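You operate a simulated robot arm through the tools that you are given. There is no shell and no other tool.

You run a simulated two-armed robot. Do the job below in one go: nothing can be reset, and whatever is moved stays where it is left.

Task
Wind the mini white bobbin full at LOW tension on the small winder.
Fine: bobbin on the cone, tension slider to LOW before winding, roller arm on, winder slider left home. Do not press END. Leave the knob and the other bobbins.

Only the result counts: the job must be done as asked and must still hold three seconds after the hand-in. Knocking over, shifting, dropping, spilling or breaking anything else fails it.

Robot
Two 7-joint arms with two-finger parallel grippers on one trunk that stands fixed in place. Base frame: the origin is at the foot of the trunk, x ahead of it, y to its left, z up. Lengths are in mm, angles in degrees, forces in N, time in s.
The left shoulder is at [30, 119, 935], the right one opposite. With the tool pointing down near the work surface each hand reaches from about 280 to 680 mm from the base axis, measured 20 degrees to its own side. Payload 3.43 kg a hand.
Tool frame (each hand has its own): the origin (TCP) lies between the finger pads and is the grasp point; the fingertips stand 30 mm ahead of it; z points along the fingers, y is the line along which they close. Largest opening 94 mm; finger width 28, thickness 10; the body of the gripper, 50 by 96 mm, starts 55 mm behind the TCP.
Orientation is that of the tool frame in the base frame, as [roll, pitch, yaw] about the fixed x, y, z axes, in that order (R = Rz(yaw) Ry(pitch) Rx(roll)). With the fingers straight down and closing along the base's y, the tool's x points along the base's -x, its y along +y and its z along -z.

Tools
- The arms move only by the tool jog_arm. It takes "left_plan", "right_plan" or both (then of equal length, played together; a hand with none holds still); each is a list of rows, each a list of 6 numbers: the shift along the tool's x, y, z in units of 400 mm (1.0 is 400 mm), then the turn, a rotation vector about the tool's x, y, z in units of 45 degrees (1.0 is 45 degrees). In form: [[dx, dy, dz, ax, ay, az], ...]. A call has 1 to 20 rows; each row is the pose to reach, as a shift and turn from the pose commanded when the call began, along the tool's axes at that moment. "left_gripper" and "right_gripper" are, for a hand that has rows, the gripper command, from -1 (shut) to 1 (fully open), values between in proportion, set as the call begins (left out, the last holds). A call with a number of a shift or a turn outside -1 to 1 is refused whole. Rows are played at 5 a second. More than 50 mm and 8.6 degrees between two rows, or a gripper value outside its range, and nothing of the call is played. Where a pose cannot be reached the arm comes as near as it can. A force on the tool above 40 N (or 10 N above the force at the start of the call, whichever is more), or a blocked arm, ends the call early, and 0.2 s more pass. Each finger travels about 72 mm/s and halts on what it meets, pressing with about 32 N; the grip force reading is that of the motor and also rises with nothing between the fingers. The clock runs only during rows and for 0.2 s after the last one: add rows that repeat a pose to give the fingers time. It gives the time, the measured TCP pose, the force on the tool (base axes), the opening and the grip force at its end, in the units of the frame above (readings bear some noise), with the torque about the TCP (base axes, N m) and any sound that the robot's microphone picked up, and new pictures: "show" is both (left out), scene, wrist or none (wrist: the cameras of the hands that moved).
- Cameras (640 x 400 px; columns grow to the right, rows downward): "scene" is now at [13.6, 45.1, 1641.9]; the picture's right is [0.80, -0.60, 0.00], its down [-0.50, -0.67, -0.55] and it looks along [0.33, 0.44, -0.83] (base axes); focal length 313 px, centre (320, 200). "left" rides on the left gripper at [76, -14, -103] in its tool frame; the picture's right is [0.18, 0.98, 0.00], its down [-0.75, 0.14, -0.64] and it looks along [-0.63, 0.12, 0.77] (tool axes); focal length 243 px, centre (320, 200). "right" rides on the right gripper at [76, 14, -103] in its tool frame; the picture's right is [-0.18, 0.98, 0.00], its down [-0.75, -0.14, -0.64] and it looks along [-0.63, -0.12, 0.77] (tool axes); focal length 243 px, centre (320, 200).
- slide_trunk(by): moves the trunk up (or, below 0, down) by that many mm; the arms and the scene camera ride with it, the base frame stays. It gives what a move gives, with no picture.
- aim_head(pan, tilt): turns the head with the scene camera to pan (to the left, within 143 degrees either way) and tilt (down, from -29 to 69), counted from straight ahead of the robot. It gives what a move gives, and a new picture of the scene camera.
- locate(camera, pixels): for up to 12 pixels [column, row] of the newest picture of that camera ("zoom" is the newest enlarged one), the place [x, y, z] in the base frame of the surface seen there, good to about 3 mm, but the place of the scene camera against the robot may be out by one fixed shift of up to 18 mm in any direction. The clock stands still meanwhile.
- close_up(camera, box): a new picture of the part [left, top, right, bottom] of that camera's present view, enlarged. The clock stands still meanwhile.
- finish_job(): hands the job in; it is judged then, once.

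Open the grippers and draw the arms clear of the work before you hand the job in, unless the task says otherwise.

The tools are called after ">>>" by a JSON object that holds its "fn" and its "kwargs". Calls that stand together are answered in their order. jog_arm: Moves the arms, as the interface text tells. Its arguments: {"type":"object","properties":{"left_plan":{"type":"array","items":{"type":"array","items":{"type":"number"}}},"left_gripper":{"type":"number"},"right_plan":{"type":"array","items":{"type":"array","items":{"type":"number"}}},"right_gripper":{"type":"number"},"show":{"type":"string","enum":["both","scene","wrist","none"]}},"required":[]} The other tools are called the same way: slide_trunk (by) moves the trunk up or down; aim_head (pan, tilt) turns the head that bears the scene camera; locate (camera, pixels) gives the place of the surface under pixels of a picture; close_up (camera, box) takes an enlarged picture of a part of a camera's view; finish_job () hands the job in.

At the start:

```text
time_s: 0.0
left_ee_pos: [312.2, 421.4, 1058.2]
left_tcp_rot: [179.9, 0.0, -179.9]
left_ft_force: [0.1, 0.8, 0.6]
left_torque: [0.0, 0.03, 0.0]
left_grip_width: 94.2
left_grip_force: 0.0
right_ee_pos: [466.6, 33.3, 1056.0]
right_tcp_rot: [180.0, -0.1, -180.0]
right_ft_force: [0.3, -0.2, -0.5]
right_torque: [0.01, 0.02, 0.01]
right_grip_width: 94.2
right_grip_force: 0.0
trunk travel left (down, up): [-200.0, 210.0]
head pan, tilt (commanded): [53.2, 56.5]
```

scene: 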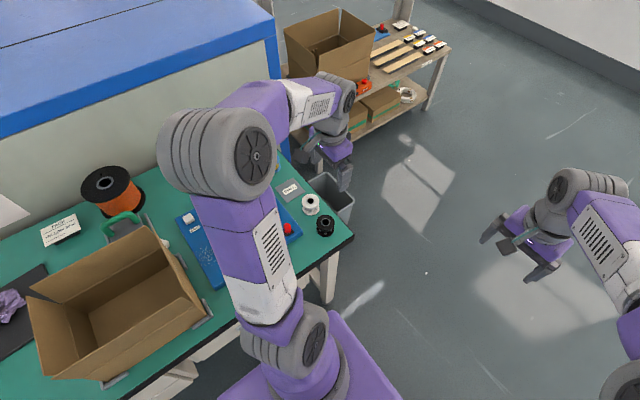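
right: 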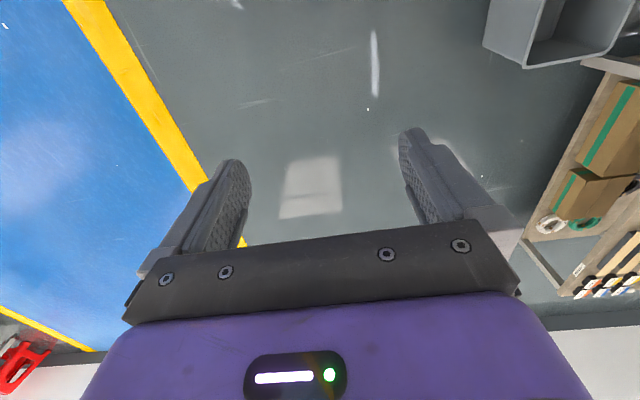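
left: 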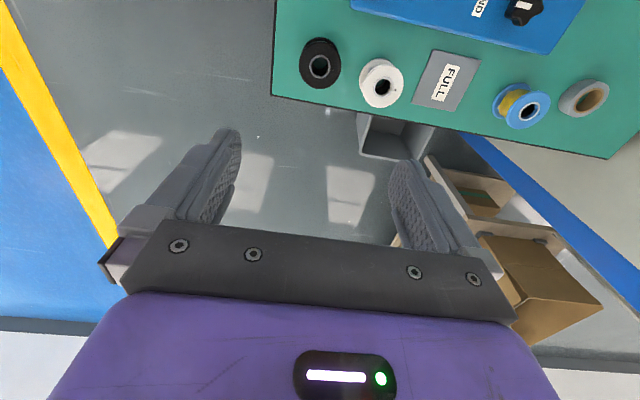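

The scene picture shows a table to the robot's left with a blue winder plate (around px 180-300, 200-290) largely hidden by the left arm. I take enlarged pictures to see the winder and bobbins.

>>> {"fn": "close_up", "kwargs": {"camera": "scene", "box": [160, 160, 360, 290]}}

>>> {"fn": "close_up", "kwargs": {"camera": "left", "box": [260, 0, 640, 160]}}

```text
3.08 times, centred on (260, 225) of scene
```

zoom: 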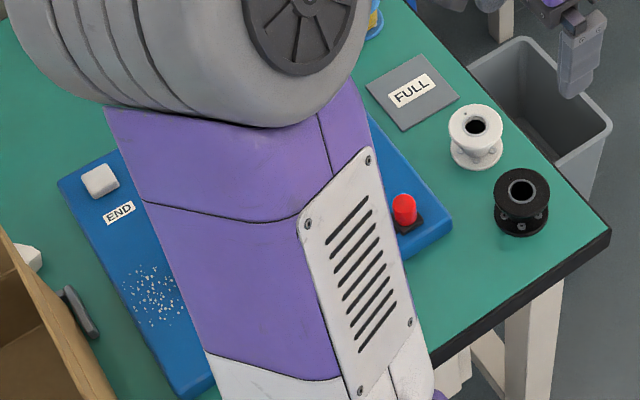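

```text
1.68 times, centred on (450, 80) of left
```

zoom: 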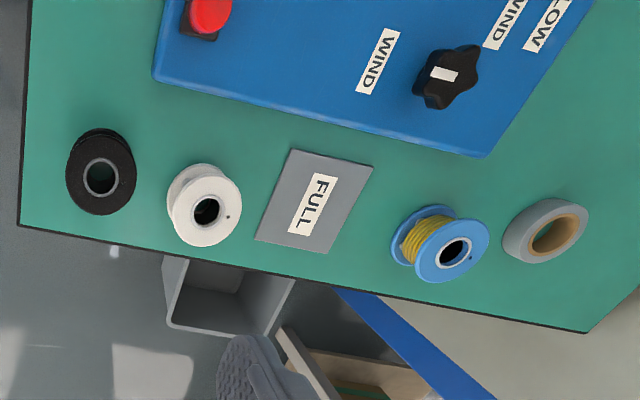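

The bobbins, FULL pad and panel are partly visible; I locate key points to learn the table layout.

>>> {"fn": "locate", "kwargs": {"camera": "left", "pixels": [[320, 65], [382, 84], [447, 80], [525, 105], [583, 98], [380, 8], [560, 40], [272, 95], [640, 150]]}}

>>> {"fn": "locate", "kwargs": {"camera": "scene", "pixels": [[310, 202], [325, 224], [288, 228], [190, 217], [352, 237], [290, 190], [110, 195], [125, 225], [180, 220], [215, 285], [300, 240], [195, 232]]}}

```text
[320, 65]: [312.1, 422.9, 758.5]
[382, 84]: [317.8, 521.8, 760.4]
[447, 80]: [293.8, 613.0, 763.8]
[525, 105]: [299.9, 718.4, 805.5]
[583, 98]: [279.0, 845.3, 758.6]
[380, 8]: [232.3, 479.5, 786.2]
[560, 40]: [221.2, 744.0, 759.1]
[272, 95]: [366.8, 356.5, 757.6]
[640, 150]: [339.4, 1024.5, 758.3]
```

```text
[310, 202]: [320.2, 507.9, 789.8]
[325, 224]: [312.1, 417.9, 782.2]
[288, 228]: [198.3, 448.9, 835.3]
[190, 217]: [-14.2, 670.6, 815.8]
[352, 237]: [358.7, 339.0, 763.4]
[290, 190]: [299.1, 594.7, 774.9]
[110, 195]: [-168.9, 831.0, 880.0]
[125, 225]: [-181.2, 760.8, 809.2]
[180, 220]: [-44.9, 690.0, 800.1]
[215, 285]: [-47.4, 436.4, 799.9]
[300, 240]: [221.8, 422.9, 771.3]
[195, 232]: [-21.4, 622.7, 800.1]
```

The table top is at z≈758 and lies to the robot's left; the panel spans x≈-45…240, y≈430…740. I turn the left hand 45° and shift it so its wrist camera looks over the panel, staying high.

>>> {"fn": "jog_arm", "kwargs": {"left_plan": [[0.06, -0.01, 0, 0, 0, -0.16], [0.12, -0.02, 0, 0, 0, -0.33], [0.18, -0.04, 0, 0, 0, -0.5], [0.24, -0.06, 0, 0, 0, -0.66], [0.3, -0.08, 0, 0, 0, -0.83], [0.36, -0.1, 0, 0, 0, -1.0]], "show": "both"}}

```text
time_s: 1.4
left_ee_pos: [166.5, 380.3, 1058.1]
left_tcp_rot: [-180.0, 0.0, -134.8]
left_ft_force: [-0.8, 0.0, 0.1]
left_torque: [0.04, 0.01, 0.02]
left_grip_width: 93.9
left_grip_force: 0.0
right_ee_pos: [466.5, 33.2, 1057.3]
right_tcp_rot: [-179.9, 0.0, -180.0]
right_ft_force: [0.3, 0.2, 0.0]
right_torque: [-0.01, -0.03, 0.0]
right_grip_width: 94.1
right_grip_force: 0.1
trunk travel left (down, up): [-200.0, 210.0]
head pan, tilt (commanded): [53.2, 56.5]
```

scene: 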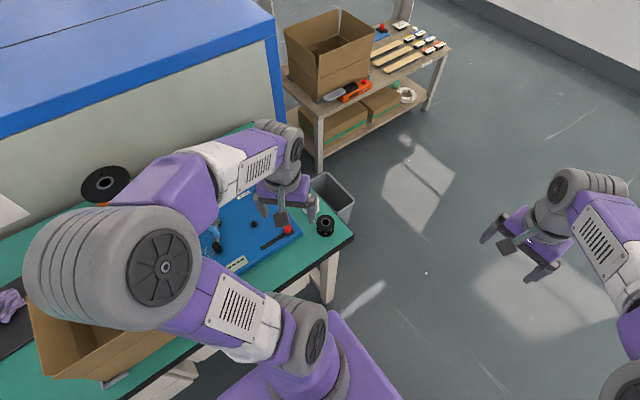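
left: 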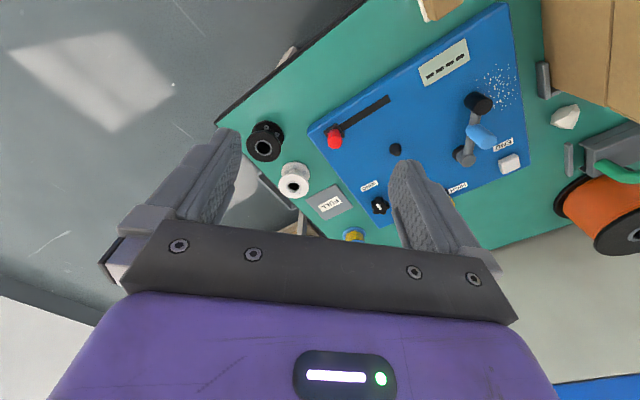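

Now the wrist camera shows the panel with a red slider knob, cone, roller arm and labels. I enlarge it.

>>> {"fn": "close_up", "kwargs": {"camera": "left", "box": [290, 0, 610, 200]}}

>>> {"fn": "close_up", "kwargs": {"camera": "scene", "box": [180, 170, 340, 290]}}

>>> {"fn": "close_up", "kwargs": {"camera": "left", "box": [420, 0, 580, 200]}}

>>> {"fn": "close_up", "kwargs": {"camera": "left", "box": [230, 90, 400, 250]}}

```text
2.00 times, centred on (450, 100) of left
```

zoom: 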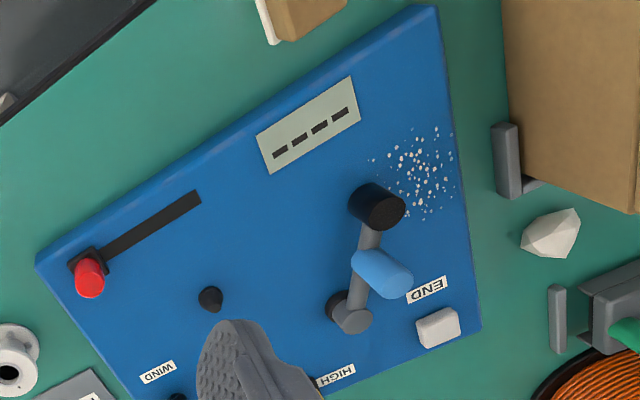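

```text
3.33 times, centred on (260, 230) of scene
```

zoom: 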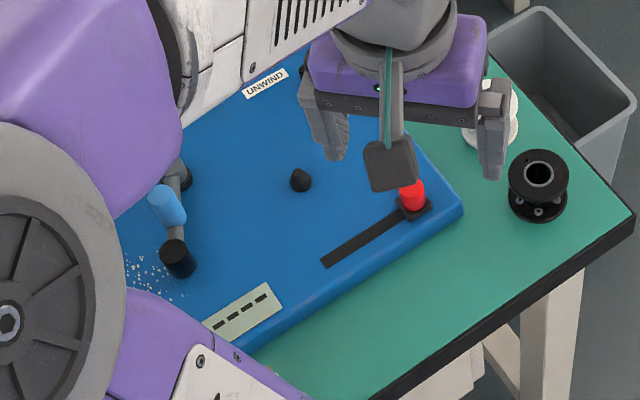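

```text
2.00 times, centred on (500, 100) of left
```

zoom: 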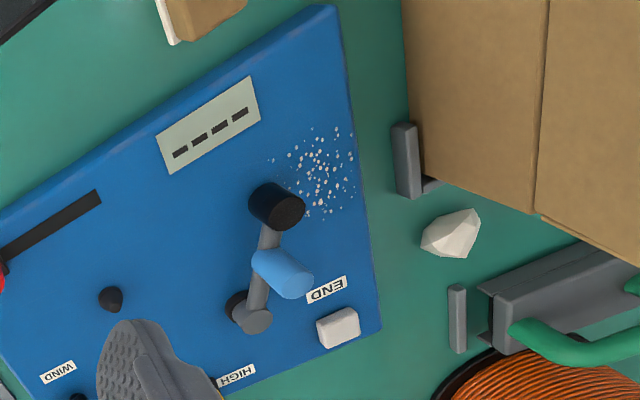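

```text
2.50 times, centred on (315, 170) of left
```

zoom: 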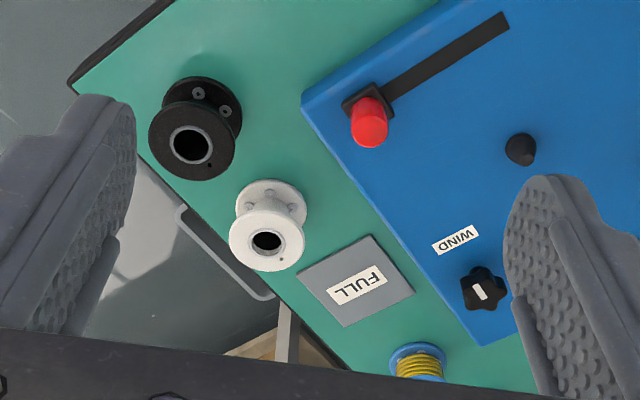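

I locate the panel parts seen in the left wrist view.

>>> {"fn": "locate", "kwargs": {"camera": "left", "pixels": [[395, 147], [334, 140], [327, 129], [388, 98], [478, 102], [480, 138], [465, 158], [473, 118], [508, 163], [379, 204], [503, 145], [295, 187]]}}

>>> {"fn": "locate", "kwargs": {"camera": "left", "pixels": [[330, 200], [264, 149], [288, 171], [455, 186], [370, 186], [443, 62], [310, 128], [505, 6], [530, 164], [395, 155], [350, 235], [345, 120]]}}

```text
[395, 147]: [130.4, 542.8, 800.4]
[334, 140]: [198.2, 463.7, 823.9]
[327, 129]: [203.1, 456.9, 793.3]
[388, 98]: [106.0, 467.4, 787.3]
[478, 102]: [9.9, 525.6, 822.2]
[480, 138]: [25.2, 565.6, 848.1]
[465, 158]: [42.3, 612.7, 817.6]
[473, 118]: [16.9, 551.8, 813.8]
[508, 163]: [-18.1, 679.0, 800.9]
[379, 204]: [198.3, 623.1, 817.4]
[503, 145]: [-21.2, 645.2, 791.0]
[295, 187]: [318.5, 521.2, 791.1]
```

```text
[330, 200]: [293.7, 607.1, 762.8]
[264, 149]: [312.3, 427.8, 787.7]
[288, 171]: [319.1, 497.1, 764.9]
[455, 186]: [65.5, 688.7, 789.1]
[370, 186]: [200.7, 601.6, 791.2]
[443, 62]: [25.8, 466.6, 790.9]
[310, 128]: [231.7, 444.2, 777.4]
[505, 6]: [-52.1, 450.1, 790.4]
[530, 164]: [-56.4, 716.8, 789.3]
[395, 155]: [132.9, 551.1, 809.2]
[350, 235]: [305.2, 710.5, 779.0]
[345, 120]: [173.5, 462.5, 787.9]
```

Panel top z≈790, cone at ≈(132,548), red slider at ≈(203,460), arm pivot ≈(42,612), roller ≈(10,525). The finger hides the tension slider, so I turn the hand a further 45° and move it over for an unobstructed view.

>>> {"fn": "jog_arm", "kwargs": {"left_plan": [[0, 0.04, 0, 0, 0, -0.16], [0, 0.08, 0, 0, 0, -0.33], [0, 0.12, 0, 0, 0, -0.5], [0, 0.16, 0, 0, 0, -0.66], [0, 0.2, 0, 0, 0, -0.83], [0, 0.241, 0, 0, 0, -1.0]], "show": "both"}}

```text
time_s: 2.8
left_ee_pos: [98.6, 450.3, 1059.0]
left_tcp_rot: [180.0, 0.0, -89.8]
left_ft_force: [-0.7, -0.3, -1.1]
left_torque: [-0.03, 0.0, -0.02]
left_grip_width: 94.2
left_grip_force: 0.0
right_ee_pos: [466.5, 32.8, 1056.7]
right_tcp_rot: [180.0, 0.0, 180.0]
right_ft_force: [-0.2, 0.2, 0.5]
right_torque: [0.01, 0.04, -0.02]
right_grip_width: 93.9
right_grip_force: 0.0
trunk travel left (down, up): [-200.0, 210.0]
head pan, tilt (commanded): [53.2, 56.5]
```

scene: 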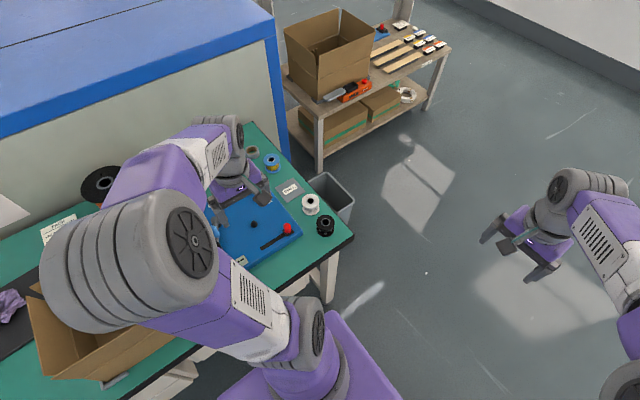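
left: 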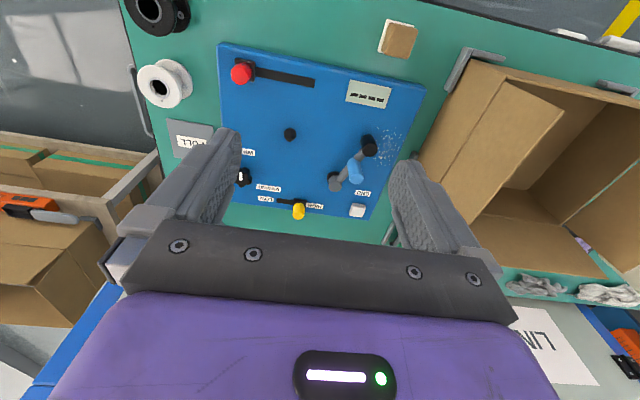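

>>> {"fn": "close_up", "kwargs": {"camera": "left", "box": [220, 100, 400, 220]}}

>>> {"fn": "close_up", "kwargs": {"camera": "left", "box": [230, 160, 340, 230]}}

>>> {"fn": "close_up", "kwargs": {"camera": "left", "box": [210, 30, 430, 170]}}

```text
3.33 times, centred on (310, 160) of left
```

zoom: 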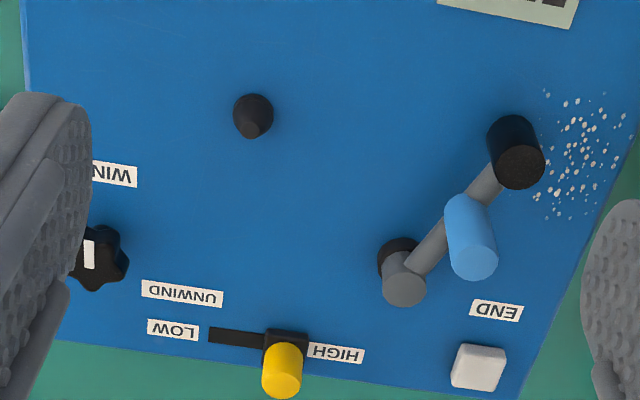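

```text
5.71 times, centred on (285, 195) of left
```

zoom: 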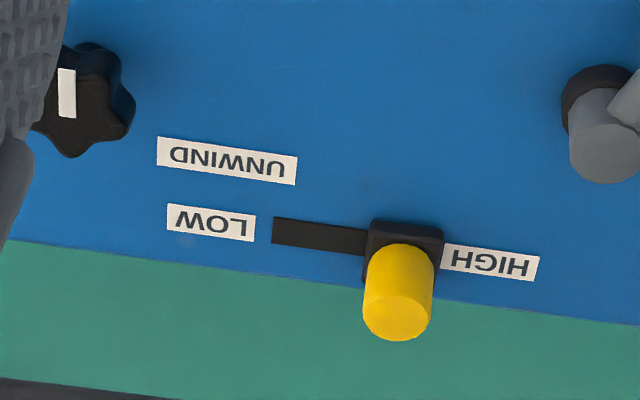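

```text
2.86 times, centred on (320, 100) of left
```

zoom: 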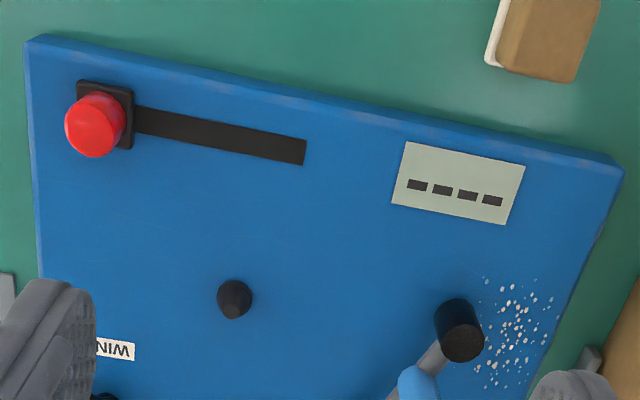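

The yellow tension slider sits at HIGH (px ~298,212), LOW is to its +x side. I locate all parts from this view.

>>> {"fn": "locate", "kwargs": {"camera": "left", "pixels": [[300, 203], [298, 212], [299, 216], [278, 201], [268, 199], [264, 188], [313, 206], [290, 133], [290, 138], [334, 188], [356, 170], [370, 150]]}}

>>> {"fn": "locate", "kwargs": {"camera": "left", "pixels": [[243, 73], [247, 62], [314, 82], [368, 140], [359, 179], [346, 171], [332, 183], [356, 210], [247, 178], [157, 88], [170, 80], [178, 92]]}}

>>> {"fn": "close_up", "kwargs": {"camera": "left", "box": [110, 0, 260, 120]}}

```text
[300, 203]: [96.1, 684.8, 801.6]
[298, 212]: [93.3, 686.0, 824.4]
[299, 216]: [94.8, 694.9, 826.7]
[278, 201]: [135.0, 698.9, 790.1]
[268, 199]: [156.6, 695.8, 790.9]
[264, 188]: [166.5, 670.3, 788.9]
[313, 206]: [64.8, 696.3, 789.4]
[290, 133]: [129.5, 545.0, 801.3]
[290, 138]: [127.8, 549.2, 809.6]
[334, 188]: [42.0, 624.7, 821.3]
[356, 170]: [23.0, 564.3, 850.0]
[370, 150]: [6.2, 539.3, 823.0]
```

```text
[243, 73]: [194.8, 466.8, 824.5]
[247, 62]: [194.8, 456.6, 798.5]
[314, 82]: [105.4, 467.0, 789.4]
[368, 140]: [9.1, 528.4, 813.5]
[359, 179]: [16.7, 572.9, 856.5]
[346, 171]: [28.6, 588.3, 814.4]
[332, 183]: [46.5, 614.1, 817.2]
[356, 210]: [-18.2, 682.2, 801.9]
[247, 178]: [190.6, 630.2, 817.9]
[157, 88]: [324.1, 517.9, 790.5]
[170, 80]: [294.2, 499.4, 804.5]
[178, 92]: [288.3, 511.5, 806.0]
```

```text
3.33 times, centred on (185, 60) of left
```

zoom: 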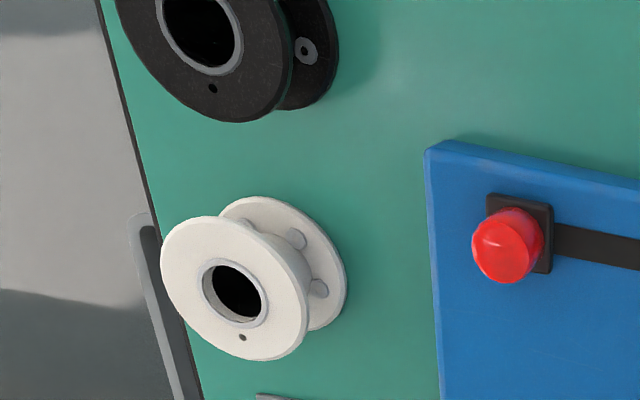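

I measure the white bobbin's rim and the other bobbin on the latest enlarged picture.

>>> {"fn": "locate", "kwargs": {"camera": "zoom", "pixels": [[185, 235], [170, 290], [215, 345], [275, 352], [300, 300], [225, 225], [265, 255], [340, 275], [330, 320], [265, 205], [290, 350], [240, 275]]}}

>>> {"fn": "locate", "kwargs": {"camera": "zoom", "pixels": [[505, 235], [510, 265], [505, 285], [535, 235], [550, 210], [497, 200], [550, 270], [236, 335], [275, 290], [210, 270], [280, 240], [300, 265]]}}

```text
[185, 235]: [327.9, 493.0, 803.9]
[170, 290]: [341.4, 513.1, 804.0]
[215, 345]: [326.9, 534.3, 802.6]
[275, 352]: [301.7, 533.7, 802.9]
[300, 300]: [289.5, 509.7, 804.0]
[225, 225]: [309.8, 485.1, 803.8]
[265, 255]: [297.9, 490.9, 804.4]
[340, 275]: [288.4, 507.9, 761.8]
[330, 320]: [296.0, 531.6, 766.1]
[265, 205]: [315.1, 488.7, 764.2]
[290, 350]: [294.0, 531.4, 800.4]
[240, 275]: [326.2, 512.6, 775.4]
```

```text
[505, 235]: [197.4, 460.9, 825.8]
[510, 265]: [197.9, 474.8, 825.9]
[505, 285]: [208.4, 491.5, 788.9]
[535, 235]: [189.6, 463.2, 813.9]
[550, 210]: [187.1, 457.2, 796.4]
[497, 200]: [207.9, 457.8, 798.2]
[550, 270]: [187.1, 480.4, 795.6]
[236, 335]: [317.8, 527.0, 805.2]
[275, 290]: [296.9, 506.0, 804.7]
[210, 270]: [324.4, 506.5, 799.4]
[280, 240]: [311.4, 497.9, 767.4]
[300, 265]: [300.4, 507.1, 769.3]
```

White bobbin: centre ≈(315,511), flange radius ≈26, z 758–804. Yellow tension knob ≈(94,687), top z≈826. First I move the left hand above the tension knob with the gripper opened to about 40 mm.

>>> {"fn": "jog_arm", "kwargs": {"left_plan": [[-0.1, 0.002, 0.05, 0, 0, 0], [-0.2, 0.004, 0.1, 0, 0, 0], [-0.3, 0.006, 0.15, 0, 0, 0], [-0.4, 0.008, 0.2, 0, 0, 0], [-0.5, 0.01, 0.25, 0, 0, 0], [-0.592, 0.0115, 0.2975, 0, 0, 0], [-0.592, 0.0115, 0.2975, 0, 0, 0]], "left_gripper": -0.15, "show": "both"}}

```text
time_s: 4.4
left_ee_pos: [94.6, 683.7, 939.4]
left_tcp_rot: [-180.0, 0.0, -90.0]
left_ft_force: [0.9, 0.0, 0.0]
left_torque: [0.03, 0.02, -0.02]
left_grip_width: 40.1
left_grip_force: 0.0
right_ee_pos: [466.0, 32.5, 1057.0]
right_tcp_rot: [-180.0, 0.1, 179.9]
right_ft_force: [-0.1, -1.0, 0.1]
right_torque: [-0.01, -0.01, 0.0]
right_grip_width: 93.8
right_grip_force: 0.0
trunk travel left (down, up): [-200.0, 210.0]
head pan, tilt (commanded): [53.2, 56.5]
```

scene: 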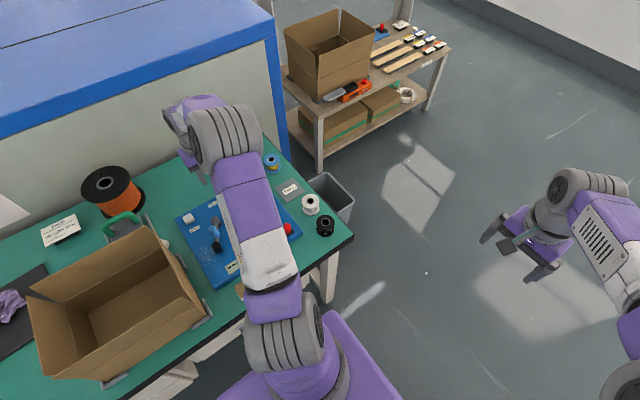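
left: 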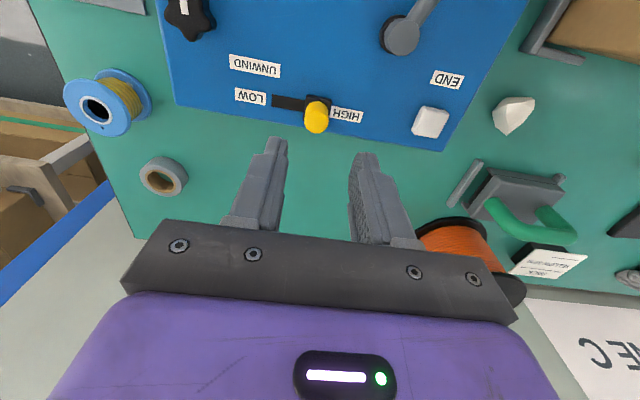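

The knob appears at px (317,118), centred below the open fingers. I measure it precisely.

>>> {"fn": "close_up", "kwargs": {"camera": "left", "box": [220, 70, 400, 160]}}

>>> {"fn": "locate", "kwargs": {"camera": "left", "pixels": [[317, 124], [317, 130], [308, 120], [326, 122], [318, 97], [306, 98], [330, 98], [274, 101], [430, 118], [335, 115], [300, 103], [316, 110]]}}

```text
3.56 times, centred on (310, 115) of left
```

zoom: 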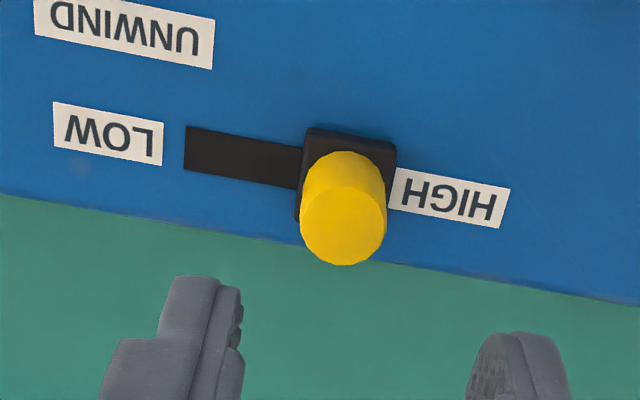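

```text
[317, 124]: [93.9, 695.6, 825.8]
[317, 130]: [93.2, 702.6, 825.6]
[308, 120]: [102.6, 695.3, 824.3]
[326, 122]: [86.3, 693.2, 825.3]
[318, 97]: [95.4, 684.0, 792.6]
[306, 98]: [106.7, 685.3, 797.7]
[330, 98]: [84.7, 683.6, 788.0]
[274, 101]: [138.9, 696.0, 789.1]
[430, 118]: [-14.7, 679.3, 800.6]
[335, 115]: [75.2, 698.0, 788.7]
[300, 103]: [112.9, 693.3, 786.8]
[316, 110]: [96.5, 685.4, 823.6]
```

Knob top centre is ≈(94,694,825), block top ≈798. I lower the open fingers around the knob to TCP z≈837 (tips ≈807).

>>> {"fn": "jog_arm", "kwargs": {"left_plan": [[-0.012, 0, 0.09, 0, 0, 0], [-0.0225, 0, 0.18, 0, 0, 0], [-0.0225, 0, 0.256, 0, 0, 0], [-0.0225, 0, 0.256, 0, 0, 0]], "show": "wrist"}}

```text
time_s: 5.4
left_ee_pos: [95.7, 694.1, 837.3]
left_tcp_rot: [-180.0, 0.0, -90.1]
left_ft_force: [1.0, 0.1, -0.5]
left_torque: [0.0, -0.05, -0.01]
left_grip_width: 40.0
left_grip_force: 0.0
right_ee_pos: [467.2, 34.2, 1056.6]
right_tcp_rot: [180.0, 0.0, -179.9]
right_ft_force: [0.0, -0.6, 0.9]
right_torque: [0.06, 0.0, 0.01]
right_grip_width: 93.7
right_grip_force: 0.0
trunk travel left (down, up): [-200.0, 210.0]
head pan, tilt (commanded): [53.2, 56.5]
```

left: 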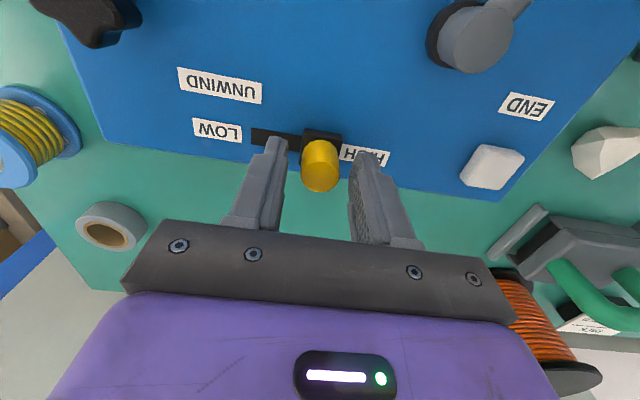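

The fingers straddle the yellow knob. I push it toward LOW (+x, i.e. tool −y) in small steps.

>>> {"fn": "jog_arm", "kwargs": {"left_plan": [[0, -0.02, 0, 0, 0, 0], [0, -0.04, 0, 0, 0, 0], [0, -0.06, 0, 0, 0, 0], [0, -0.075, 0, 0, 0, 0], [0, -0.085, 0, 0, 0, 0], [0, -0.095, 0, 0, 0, 0], [0, -0.1, 0, 0, 0, 0]], "show": "wrist"}}

```text
time_s: 7.0
left_ee_pos: [133.9, 693.9, 836.4]
left_tcp_rot: [180.0, 0.0, -90.0]
left_ft_force: [-2.7, -0.8, 0.6]
left_torque: [0.0, 0.04, 0.01]
left_grip_width: 40.7
left_grip_force: 0.5
right_ee_pos: [467.4, 32.4, 1056.7]
right_tcp_rot: [180.0, 0.0, -179.9]
right_ft_force: [-0.2, 0.3, -0.5]
right_torque: [-0.04, 0.0, -0.02]
right_grip_width: 94.2
right_grip_force: 0.1
trunk travel left (down, up): [-200.0, 210.0]
head pan, tilt (commanded): [53.2, 56.5]
```

left: 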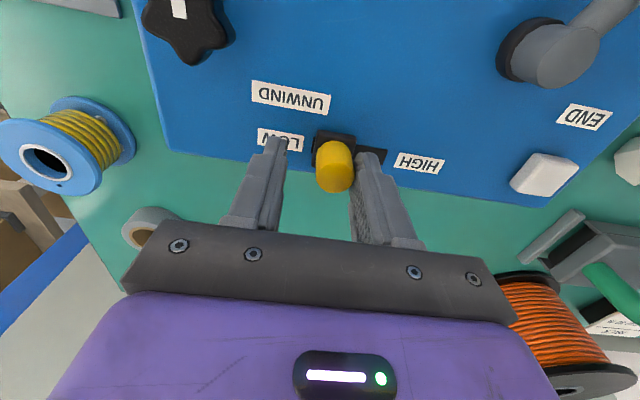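

The knob moved toward LOW with light drag (≈3 N). I keep pushing gently until the stop.

>>> {"fn": "jog_arm", "kwargs": {"left_plan": [[0, -0.007, 0, 0, 0, 0], [0, -0.014, 0, 0, 0, 0], [0, -0.02, 0, 0, 0, 0], [0, -0.025, 0, 0, 0, 0]], "show": "wrist"}}

>>> {"fn": "close_up", "kwargs": {"camera": "left", "box": [230, 70, 460, 210]}}

```text
time_s: 8.0
left_ee_pos: [144.3, 695.9, 836.8]
left_tcp_rot: [-180.0, 0.1, -89.9]
left_ft_force: [-4.6, -0.1, -0.3]
left_torque: [0.03, 0.06, -0.01]
left_grip_width: 42.0
left_grip_force: 1.9
right_ee_pos: [465.7, 32.5, 1058.0]
right_tcp_rot: [-180.0, 0.0, 180.0]
right_ft_force: [0.0, 0.8, 0.2]
right_torque: [-0.03, 0.02, 0.03]
right_grip_width: 93.9
right_grip_force: 0.0
trunk travel left (down, up): [-200.0, 210.0]
head pan, tilt (commanded): [53.2, 56.5]
```

left: 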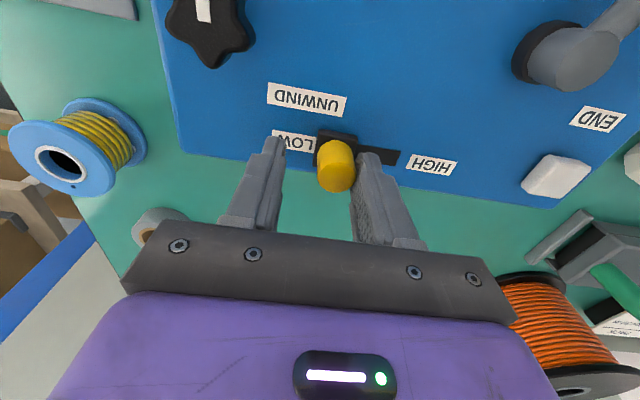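

```text
2.78 times, centred on (345, 140) of left
```

zoom: 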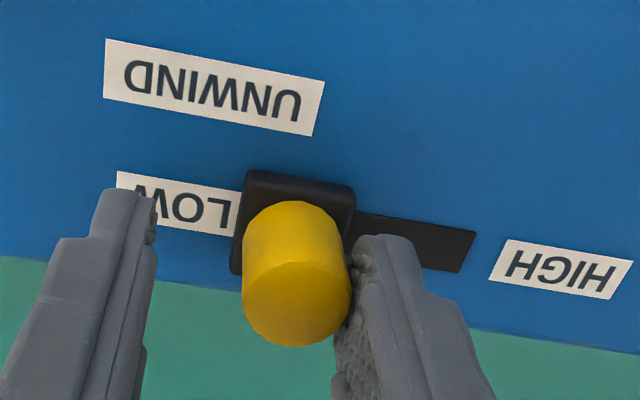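

The block is now against the LOW label. I check the coordinates to see how far it has gone.

>>> {"fn": "locate", "kwargs": {"camera": "zoom", "pixels": [[296, 310], [296, 260], [247, 180], [352, 190], [470, 250], [240, 205], [240, 270], [492, 260]]}}

```text
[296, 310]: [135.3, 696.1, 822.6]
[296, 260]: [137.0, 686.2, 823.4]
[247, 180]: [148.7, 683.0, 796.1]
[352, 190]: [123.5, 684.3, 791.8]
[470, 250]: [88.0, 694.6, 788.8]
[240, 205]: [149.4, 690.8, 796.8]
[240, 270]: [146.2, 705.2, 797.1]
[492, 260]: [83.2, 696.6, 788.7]
```

The knob is at x≈136 near the slot end (≈139). I push a few mm more to confirm it is at its stop.

>>> {"fn": "jog_arm", "kwargs": {"left_plan": [[0, -0.007, 0, 0, 0, 0], [0, -0.014, 0, 0, 0, 0], [0, -0.014, 0, 0, 0, 0]], "show": "wrist"}}

>>> {"fn": "locate", "kwargs": {"camera": "left", "pixels": [[336, 182], [336, 165], [390, 155], [322, 135]]}}

```text
time_s: 8.8
left_ee_pos: [148.5, 694.6, 836.5]
left_tcp_rot: [180.0, 0.0, -89.9]
left_ft_force: [-15.0, 1.7, -0.4]
left_torque: [-0.18, 0.3, -0.05]
left_grip_width: 48.4
left_grip_force: 6.9
right_ee_pos: [466.2, 33.7, 1056.5]
right_tcp_rot: [-180.0, 0.1, -179.8]
right_ft_force: [0.6, 0.2, 0.8]
right_torque: [0.01, 0.01, 0.03]
right_grip_width: 93.7
right_grip_force: 0.1
trunk travel left (down, up): [-200.0, 210.0]
head pan, tilt (commanded): [53.2, 56.5]
```

left: 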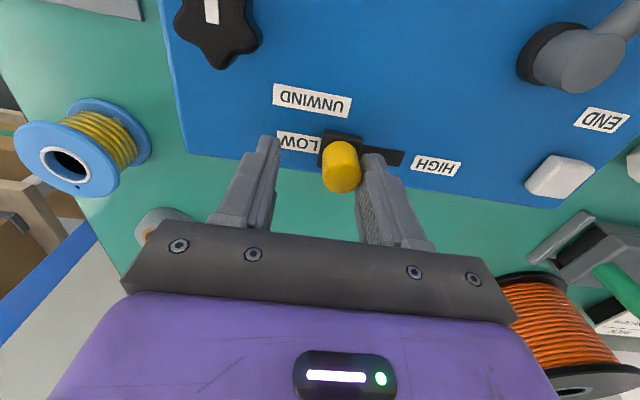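

```text
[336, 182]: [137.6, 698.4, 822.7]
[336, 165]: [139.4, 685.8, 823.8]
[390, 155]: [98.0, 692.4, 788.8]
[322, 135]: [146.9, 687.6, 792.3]
```

Force rose to 15 N with the knob at x≈138: the slider is at its LOW stop. I back off, lift, and travel above the white bobbin with the gripper opening to ~72 mm.

>>> {"fn": "jog_arm", "kwargs": {"left_plan": [[0, 0.015, 0, 0, 0, 0], [0, 0.022, 0, 0, 0, 0], [0, 0.022, -0.1, 0, 0, 0], [0, 0.022, -0.2, 0, 0, 0], [0, 0.022, -0.3, 0, 0, 0], [0.08, -0.05, -0.3, 0, 0, 0], [0.16, -0.12, -0.3, 0, 0, 0], [0.24, -0.19, -0.3, 0, 0, 0], [0.31, -0.26, -0.3, 0, 0, 0], [0.38, -0.33, -0.29, 0, 0, 0], [0.43, -0.38, -0.28, 0, 0, 0], [0.4625, -0.4135, -0.2575, 0, 0, 0], [0.4625, -0.4135, -0.2575, 0, 0, 0]], "show": "both"}}

```text
time_s: 11.6
left_ee_pos: [317.7, 511.4, 941.7]
left_tcp_rot: [-180.0, 0.0, -89.9]
left_ft_force: [0.9, 0.2, 1.1]
left_torque: [0.02, 0.0, 0.04]
left_grip_width: 40.0
left_grip_force: 0.0
right_ee_pos: [466.7, 33.4, 1056.6]
right_tcp_rot: [-180.0, 0.0, 180.0]
right_ft_force: [-0.1, -0.9, -0.5]
right_torque: [-0.04, 0.02, 0.01]
right_grip_width: 93.9
right_grip_force: 0.1
trunk travel left (down, up): [-200.0, 210.0]
head pan, tilt (commanded): [53.2, 56.5]
```

scene: 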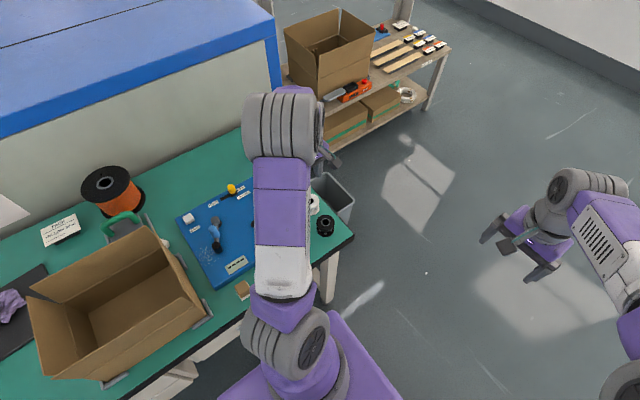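
left: 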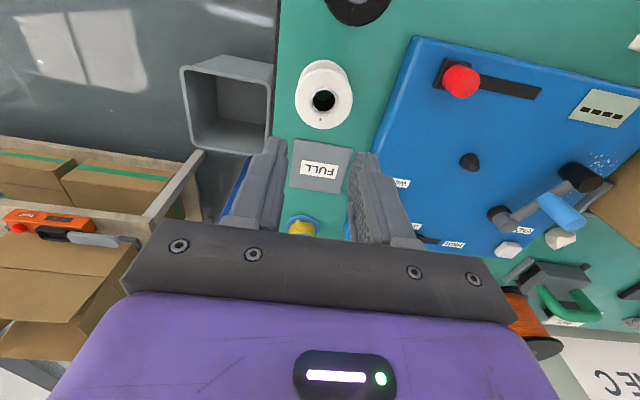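

The white bobbin is at px (323,95), FULL pad at (320,167). I zoom in and measure its rim accurately, plus the cone.

>>> {"fn": "close_up", "kwargs": {"camera": "left", "box": [270, 40, 380, 150]}}

>>> {"fn": "locate", "kwargs": {"camera": "left", "pixels": [[300, 100], [349, 100], [323, 76], [323, 124], [307, 83], [340, 82], [308, 117], [341, 117], [310, 68], [338, 66], [323, 60], [323, 100]]}}

>>> {"fn": "close_up", "kwargs": {"camera": "left", "box": [430, 130, 620, 250]}}

```text
3.64 times, centred on (325, 95) of left
```

zoom: 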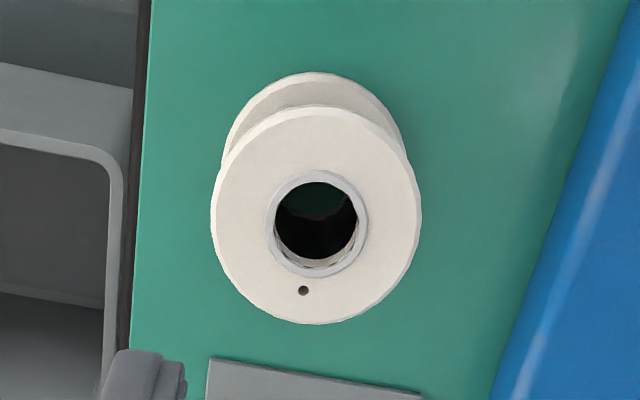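

```text
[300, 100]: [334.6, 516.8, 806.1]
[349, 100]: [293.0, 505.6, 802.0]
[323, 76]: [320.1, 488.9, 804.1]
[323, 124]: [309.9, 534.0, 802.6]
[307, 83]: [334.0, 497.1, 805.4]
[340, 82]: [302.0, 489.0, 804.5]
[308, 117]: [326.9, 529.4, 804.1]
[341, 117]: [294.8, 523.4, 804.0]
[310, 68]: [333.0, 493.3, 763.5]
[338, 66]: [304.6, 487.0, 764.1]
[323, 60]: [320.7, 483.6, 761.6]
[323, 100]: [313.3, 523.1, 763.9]
```

```text
3.33 times, centred on (525, 190) of left
```

zoom: 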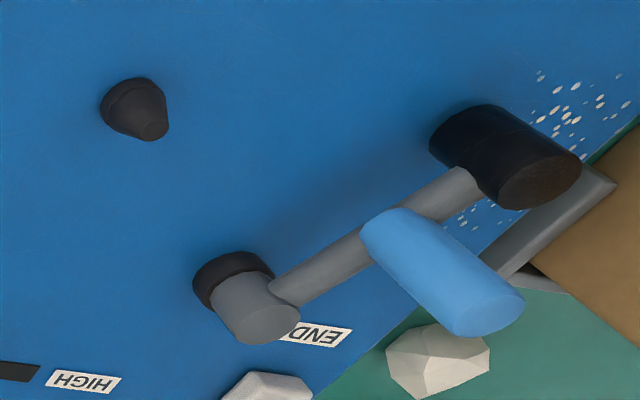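

Bobbin centre confirmed at ≈(315,511), hole ≈20 mm. I open to ~72 mm and descend around the bobbin to TCP z≈795.

>>> {"fn": "jog_arm", "kwargs": {"left_plan": [[0, 0, 0, 0, 0, 0], [0, 0, 0.1, 0, 0, 0], [0, 0, 0.2, 0, 0, 0], [0, 0, 0.29, 0, 0, 0], [0, 0, 0.3625, 0, 0, 0], [0, 0, 0.3625, 0, 0, 0]], "left_gripper": 0.53, "show": "both"}}

```text
time_s: 13.0
left_ee_pos: [317.7, 510.8, 795.9]
left_tcp_rot: [-180.0, 0.0, -90.0]
left_ft_force: [-0.2, 0.2, -0.6]
left_torque: [0.01, 0.0, 0.01]
left_grip_width: 71.7
left_grip_force: 0.1
right_ee_pos: [466.6, 33.1, 1056.4]
right_tcp_rot: [179.9, 0.1, 180.0]
right_ft_force: [-0.3, -0.6, 0.0]
right_torque: [0.0, -0.01, 0.0]
right_grip_width: 94.2
right_grip_force: 0.1
trunk travel left (down, up): [-200.0, 210.0]
head pan, tilt (commanded): [53.2, 56.5]
```

scene: 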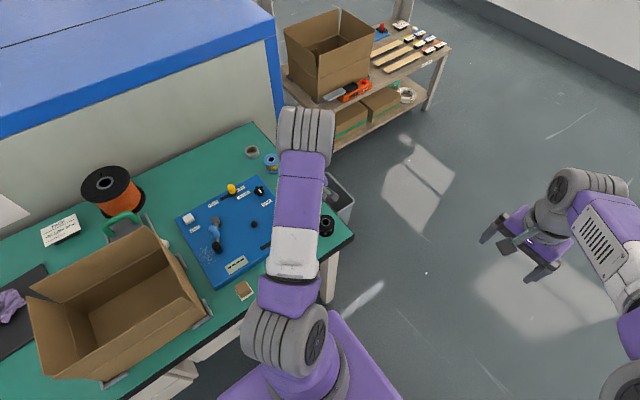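
left: 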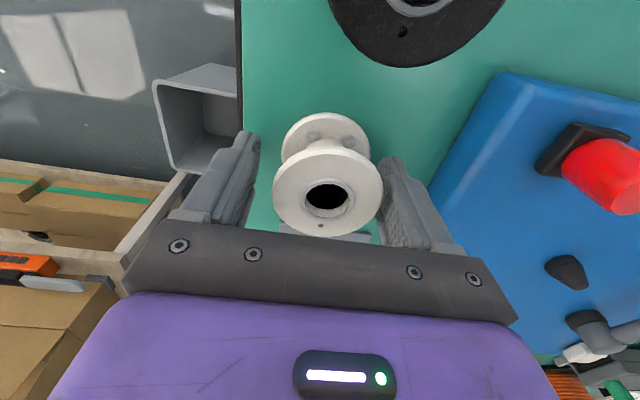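

The bobbin is centred about 3 mm toward −x of the hand. I correct by 3 mm first, then close.

>>> {"fn": "jog_arm", "kwargs": {"left_plan": [[0, 0.008, 0, 0, 0, 0], [0, 0.008, 0, 0, 0, 0]], "show": "none"}}

>>> {"fn": "jog_arm", "kwargs": {"left_plan": [[0, 0, 0, 0, 0, 0], [0, 0, 0, 0, 0, 0], [0, 0, 0, 0, 0, 0], [0, 0, 0, 0, 0, 0]], "left_gripper": -1, "show": "wrist"}}

```text
time_s: 13.6
left_ee_pos: [314.6, 510.3, 795.5]
left_tcp_rot: [179.9, 0.0, -90.0]
left_ft_force: [0.1, -0.5, -0.3]
left_torque: [0.0, -0.01, 0.03]
left_grip_width: 72.0
left_grip_force: 0.0
right_ee_pos: [467.1, 32.8, 1057.8]
right_tcp_rot: [180.0, 0.0, 179.9]
right_ft_force: [0.3, -0.3, 0.1]
right_torque: [-0.01, 0.02, -0.03]
right_grip_width: 94.0
right_grip_force: 0.0
trunk travel left (down, up): [-200.0, 210.0]
head pan, tilt (commanded): [53.2, 56.5]
```

```text
time_s: 14.6
left_ee_pos: [313.5, 510.4, 795.3]
left_tcp_rot: [-180.0, 0.0, -89.9]
left_ft_force: [-0.4, 0.2, 0.7]
left_torque: [-0.01, -0.02, 0.0]
left_grip_width: 55.1
left_grip_force: 32.3
right_ee_pos: [466.7, 34.4, 1057.5]
right_tcp_rot: [180.0, -0.1, -180.0]
right_ft_force: [0.3, 0.6, 1.0]
right_torque: [0.03, 0.02, -0.03]
right_grip_width: 93.9
right_grip_force: 0.1
trunk travel left (down, up): [-200.0, 210.0]
head pan, tilt (commanded): [53.2, 56.5]
```

left: 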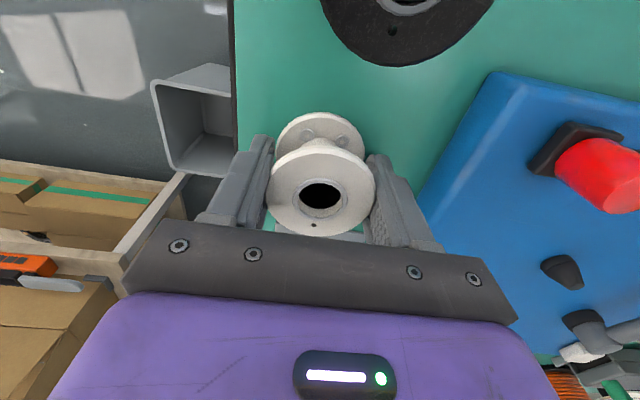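

Bobbin gripped (width 55 mm, 32 N). Before moving on, I look at the cone from this view to pin down its centre and top.

>>> {"fn": "close_up", "kwargs": {"camera": "left", "box": [500, 220, 640, 320]}}

>>> {"fn": "locate", "kwargs": {"camera": "left", "pixels": [[560, 265], [567, 280], [568, 285], [550, 268], [573, 270], [562, 257], [580, 285], [557, 272]]}}

```text
4.00 times, centred on (570, 270) of left
```

zoom: 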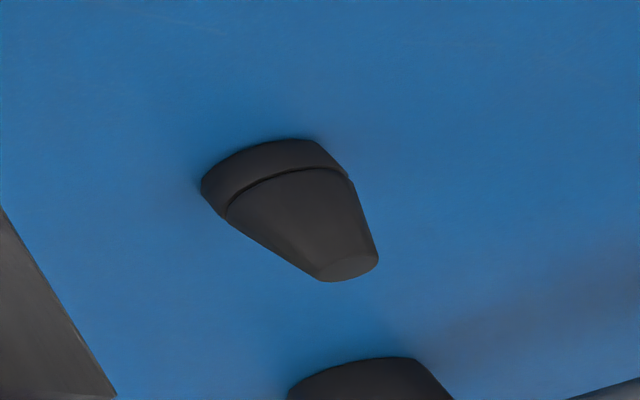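

```text
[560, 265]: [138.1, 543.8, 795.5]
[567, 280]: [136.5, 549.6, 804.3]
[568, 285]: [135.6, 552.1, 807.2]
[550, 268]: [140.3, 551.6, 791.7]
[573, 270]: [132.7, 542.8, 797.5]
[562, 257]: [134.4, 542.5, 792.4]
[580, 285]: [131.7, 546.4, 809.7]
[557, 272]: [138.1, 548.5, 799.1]
```

I sample the small top face of the cone in this zoom.

>>> {"fn": "locate", "kwargs": {"camera": "zoom", "pixels": [[350, 268], [340, 272], [365, 262], [350, 258], [330, 275], [375, 258], [210, 190], [345, 175], [285, 143], [240, 160], [300, 230], [355, 220]]}}

```text
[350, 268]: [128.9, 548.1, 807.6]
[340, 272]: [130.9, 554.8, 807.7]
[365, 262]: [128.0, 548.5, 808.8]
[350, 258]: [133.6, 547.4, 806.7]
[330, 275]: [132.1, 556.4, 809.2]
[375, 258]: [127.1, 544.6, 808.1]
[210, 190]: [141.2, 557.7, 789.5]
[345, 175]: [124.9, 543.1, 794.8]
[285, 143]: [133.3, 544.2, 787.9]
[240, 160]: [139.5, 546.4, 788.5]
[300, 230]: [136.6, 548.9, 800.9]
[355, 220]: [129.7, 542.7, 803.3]
```

Cone: base ring centre ≈(130.5,551.5), top z≈808. I lift the bobbin 120 mm and carry it above the cone.

>>> {"fn": "jog_arm", "kwargs": {"left_plan": [[0, 0, -0.06, 0, 0, 0], [0, 0, -0.15, 0, 0, 0], [0, 0, -0.25, 0, 0, 0], [-0.01, 0.05, -0.3, 0, 0, 0], [-0.03, 0.14, -0.3, 0, 0, 0], [-0.05, 0.23, -0.3, 0, 0, 0], [-0.07, 0.32, -0.3, 0, 0, 0], [-0.09, 0.41, -0.3, 0, 0, 0], [-0.1025, 0.458, -0.3, 0, 0, 0], [-0.1025, 0.458, -0.3, 0, 0, 0]], "show": "both"}}

```text
time_s: 16.8
left_ee_pos: [130.8, 551.9, 915.3]
left_tcp_rot: [180.0, 0.0, -89.9]
left_ft_force: [0.9, -0.1, -0.9]
left_torque: [0.02, -0.01, -0.02]
left_grip_width: 55.2
left_grip_force: 32.1
right_ee_pos: [466.1, 32.7, 1057.1]
right_tcp_rot: [-179.9, 0.1, -179.9]
right_ft_force: [0.3, -0.4, -0.1]
right_torque: [0.02, -0.04, -0.02]
right_grip_width: 94.0
right_grip_force: 0.1
trunk travel left (down, up): [-200.0, 210.0]
head pan, tilt (commanded): [53.2, 56.5]
```

scene: 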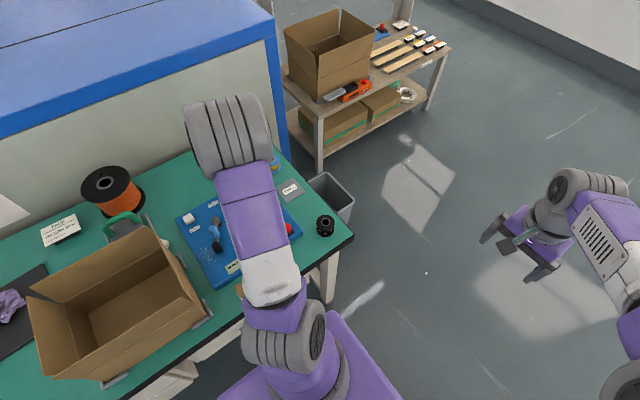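
left: 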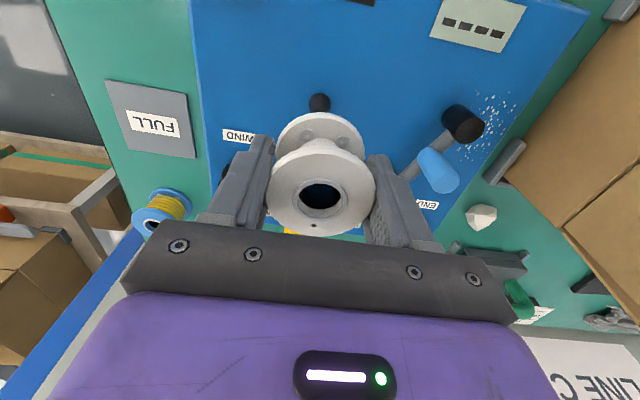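

The cone is visible at px (319,103) just in front of the held bobbin. I measure both the cone and the bobbin hole.

>>> {"fn": "locate", "kwargs": {"camera": "left", "pixels": [[319, 107], [319, 103], [319, 98], [311, 102], [327, 102], [266, 192], [375, 190], [321, 153], [320, 234], [302, 195], [340, 195], [320, 181]]}}

>>> {"fn": "close_up", "kwargs": {"camera": "left", "box": [250, 80, 390, 250]}}

```text
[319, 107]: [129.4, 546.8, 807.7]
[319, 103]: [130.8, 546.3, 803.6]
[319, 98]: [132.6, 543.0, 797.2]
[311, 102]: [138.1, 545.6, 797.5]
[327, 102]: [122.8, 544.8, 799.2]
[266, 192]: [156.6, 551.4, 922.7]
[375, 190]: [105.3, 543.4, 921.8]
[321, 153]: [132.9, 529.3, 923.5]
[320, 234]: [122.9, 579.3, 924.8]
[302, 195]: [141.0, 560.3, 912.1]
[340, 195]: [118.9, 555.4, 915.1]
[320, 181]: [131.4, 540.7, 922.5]
```

```text
2.35 times, centred on (320, 165) of left
```

zoom: 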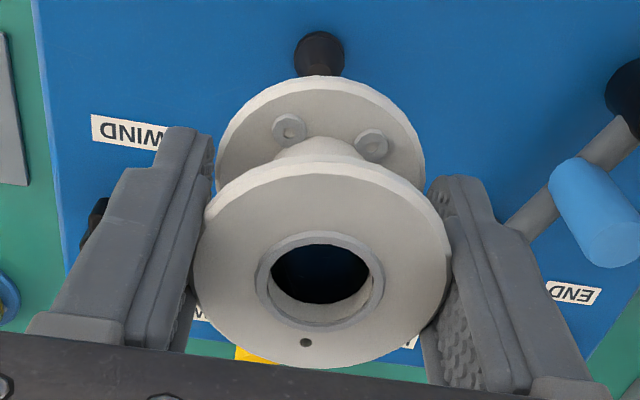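

Cone centre ≈(130.5,552), and the bobbin axis coincides with the TCP at (130.8,551.9). I lower until the bobbin nearly seats, in small final steps.

>>> {"fn": "jog_arm", "kwargs": {"left_plan": [[0, 0, 0.06, 0, 0, 0], [0, 0, 0.12, 0, 0, 0], [0, 0, 0.15, 0, 0, 0], [0, 0, 0.17, 0, 0, 0], [0, 0, 0.18, 0, 0, 0], [0, 0, 0.1875, 0, 0, 0]], "show": "wrist"}}

```text
time_s: 18.2
left_ee_pos: [129.3, 551.5, 839.2]
left_tcp_rot: [180.0, -0.1, -89.9]
left_ft_force: [0.9, 1.1, -1.7]
left_torque: [0.02, -0.01, -0.02]
left_grip_width: 55.2
left_grip_force: 31.8
right_ee_pos: [467.0, 34.2, 1056.8]
right_tcp_rot: [-179.9, 0.0, -179.9]
right_ft_force: [-0.5, -0.5, 0.4]
right_torque: [0.0, -0.02, 0.0]
right_grip_width: 94.0
right_grip_force: 0.0
trunk travel left (down, up): [-200.0, 210.0]
head pan, tilt (commanded): [53.2, 56.5]
```

left: 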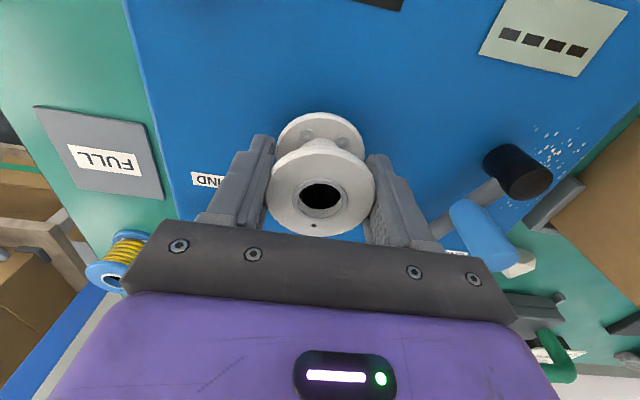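

No side force, and the cone tip should now be inside the hole. I continue down in 2 mm steps until it meets the seat.

>>> {"fn": "jog_arm", "kwargs": {"left_plan": [[0, 0, 0.005, 0, 0, 0], [0, 0, 0.01, 0, 0, 0], [0, 0, 0.015, 0, 0, 0], [0, 0, 0.02, 0, 0, 0]], "show": "wrist"}}

```text
time_s: 19.2
left_ee_pos: [129.3, 551.7, 831.6]
left_tcp_rot: [180.0, 0.0, -90.0]
left_ft_force: [0.0, -0.8, 0.0]
left_torque: [0.01, 0.01, 0.02]
left_grip_width: 55.1
left_grip_force: 31.9
right_ee_pos: [466.6, 33.5, 1057.0]
right_tcp_rot: [-180.0, 0.0, 180.0]
right_ft_force: [-0.4, -0.9, 0.8]
right_torque: [-0.01, 0.01, 0.0]
right_grip_width: 93.9
right_grip_force: 0.1
trunk travel left (down, up): [-200.0, 210.0]
head pan, tilt (commanded): [53.2, 56.5]
```

left: 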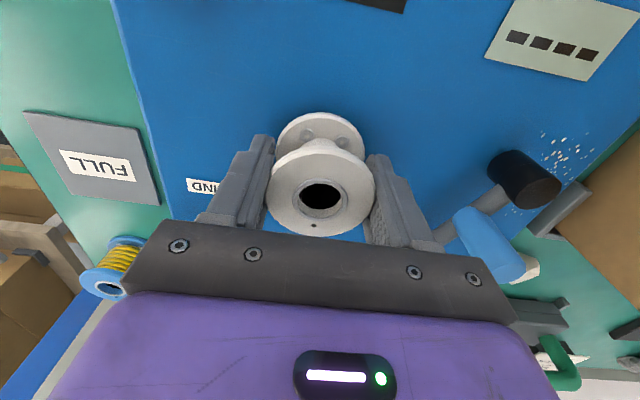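

Still free (bobbin bottom ≈794). I go on in ~1.2 mm steps.

>>> {"fn": "jog_arm", "kwargs": {"left_plan": [[0, 0, 0.003, 0, 0, 0], [0, 0, 0.006, 0, 0, 0], [0, 0, 0.009, 0, 0, 0], [0, 0, 0.012, 0, 0, 0]], "show": "wrist"}}

```text
time_s: 20.2
left_ee_pos: [129.4, 552.5, 826.5]
left_tcp_rot: [180.0, 0.0, -89.9]
left_ft_force: [0.4, 0.1, -1.0]
left_torque: [-0.02, 0.0, 0.0]
left_grip_width: 55.2
left_grip_force: 31.8
right_ee_pos: [466.7, 33.1, 1056.6]
right_tcp_rot: [-180.0, 0.0, -180.0]
right_ft_force: [-0.4, -0.4, -0.8]
right_torque: [-0.03, -0.04, 0.03]
right_grip_width: 94.0
right_grip_force: 0.0
trunk travel left (down, up): [-200.0, 210.0]
head pan, tilt (commanded): [53.2, 56.5]
```

left: 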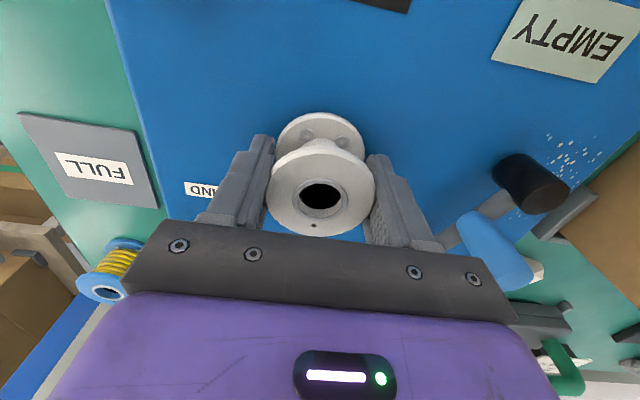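

The display now reads EMPTY: the bobbin is recognised on the cone. I lower a touch further to feel the seat.

>>> {"fn": "jog_arm", "kwargs": {"left_plan": [[0, 0, 0.002, 0, 0, 0], [0, 0, 0.004, 0, 0, 0], [0, 0, 0.005, 0, 0, 0]], "show": "none"}}

```text
time_s: 21.0
left_ee_pos: [130.0, 550.8, 824.9]
left_tcp_rot: [180.0, 0.1, -89.8]
left_ft_force: [-1.7, -0.2, 8.9]
left_torque: [-0.14, -0.04, -0.02]
left_grip_width: 55.5
left_grip_force: 31.5
right_ee_pos: [466.2, 32.9, 1056.6]
right_tcp_rot: [-180.0, 0.0, -180.0]
right_ft_force: [0.0, -0.6, 0.2]
right_torque: [0.01, -0.03, -0.03]
right_grip_width: 94.2
right_grip_force: 0.0
trunk travel left (down, up): [-200.0, 210.0]
head pan, tilt (commanded): [53.2, 56.5]
```

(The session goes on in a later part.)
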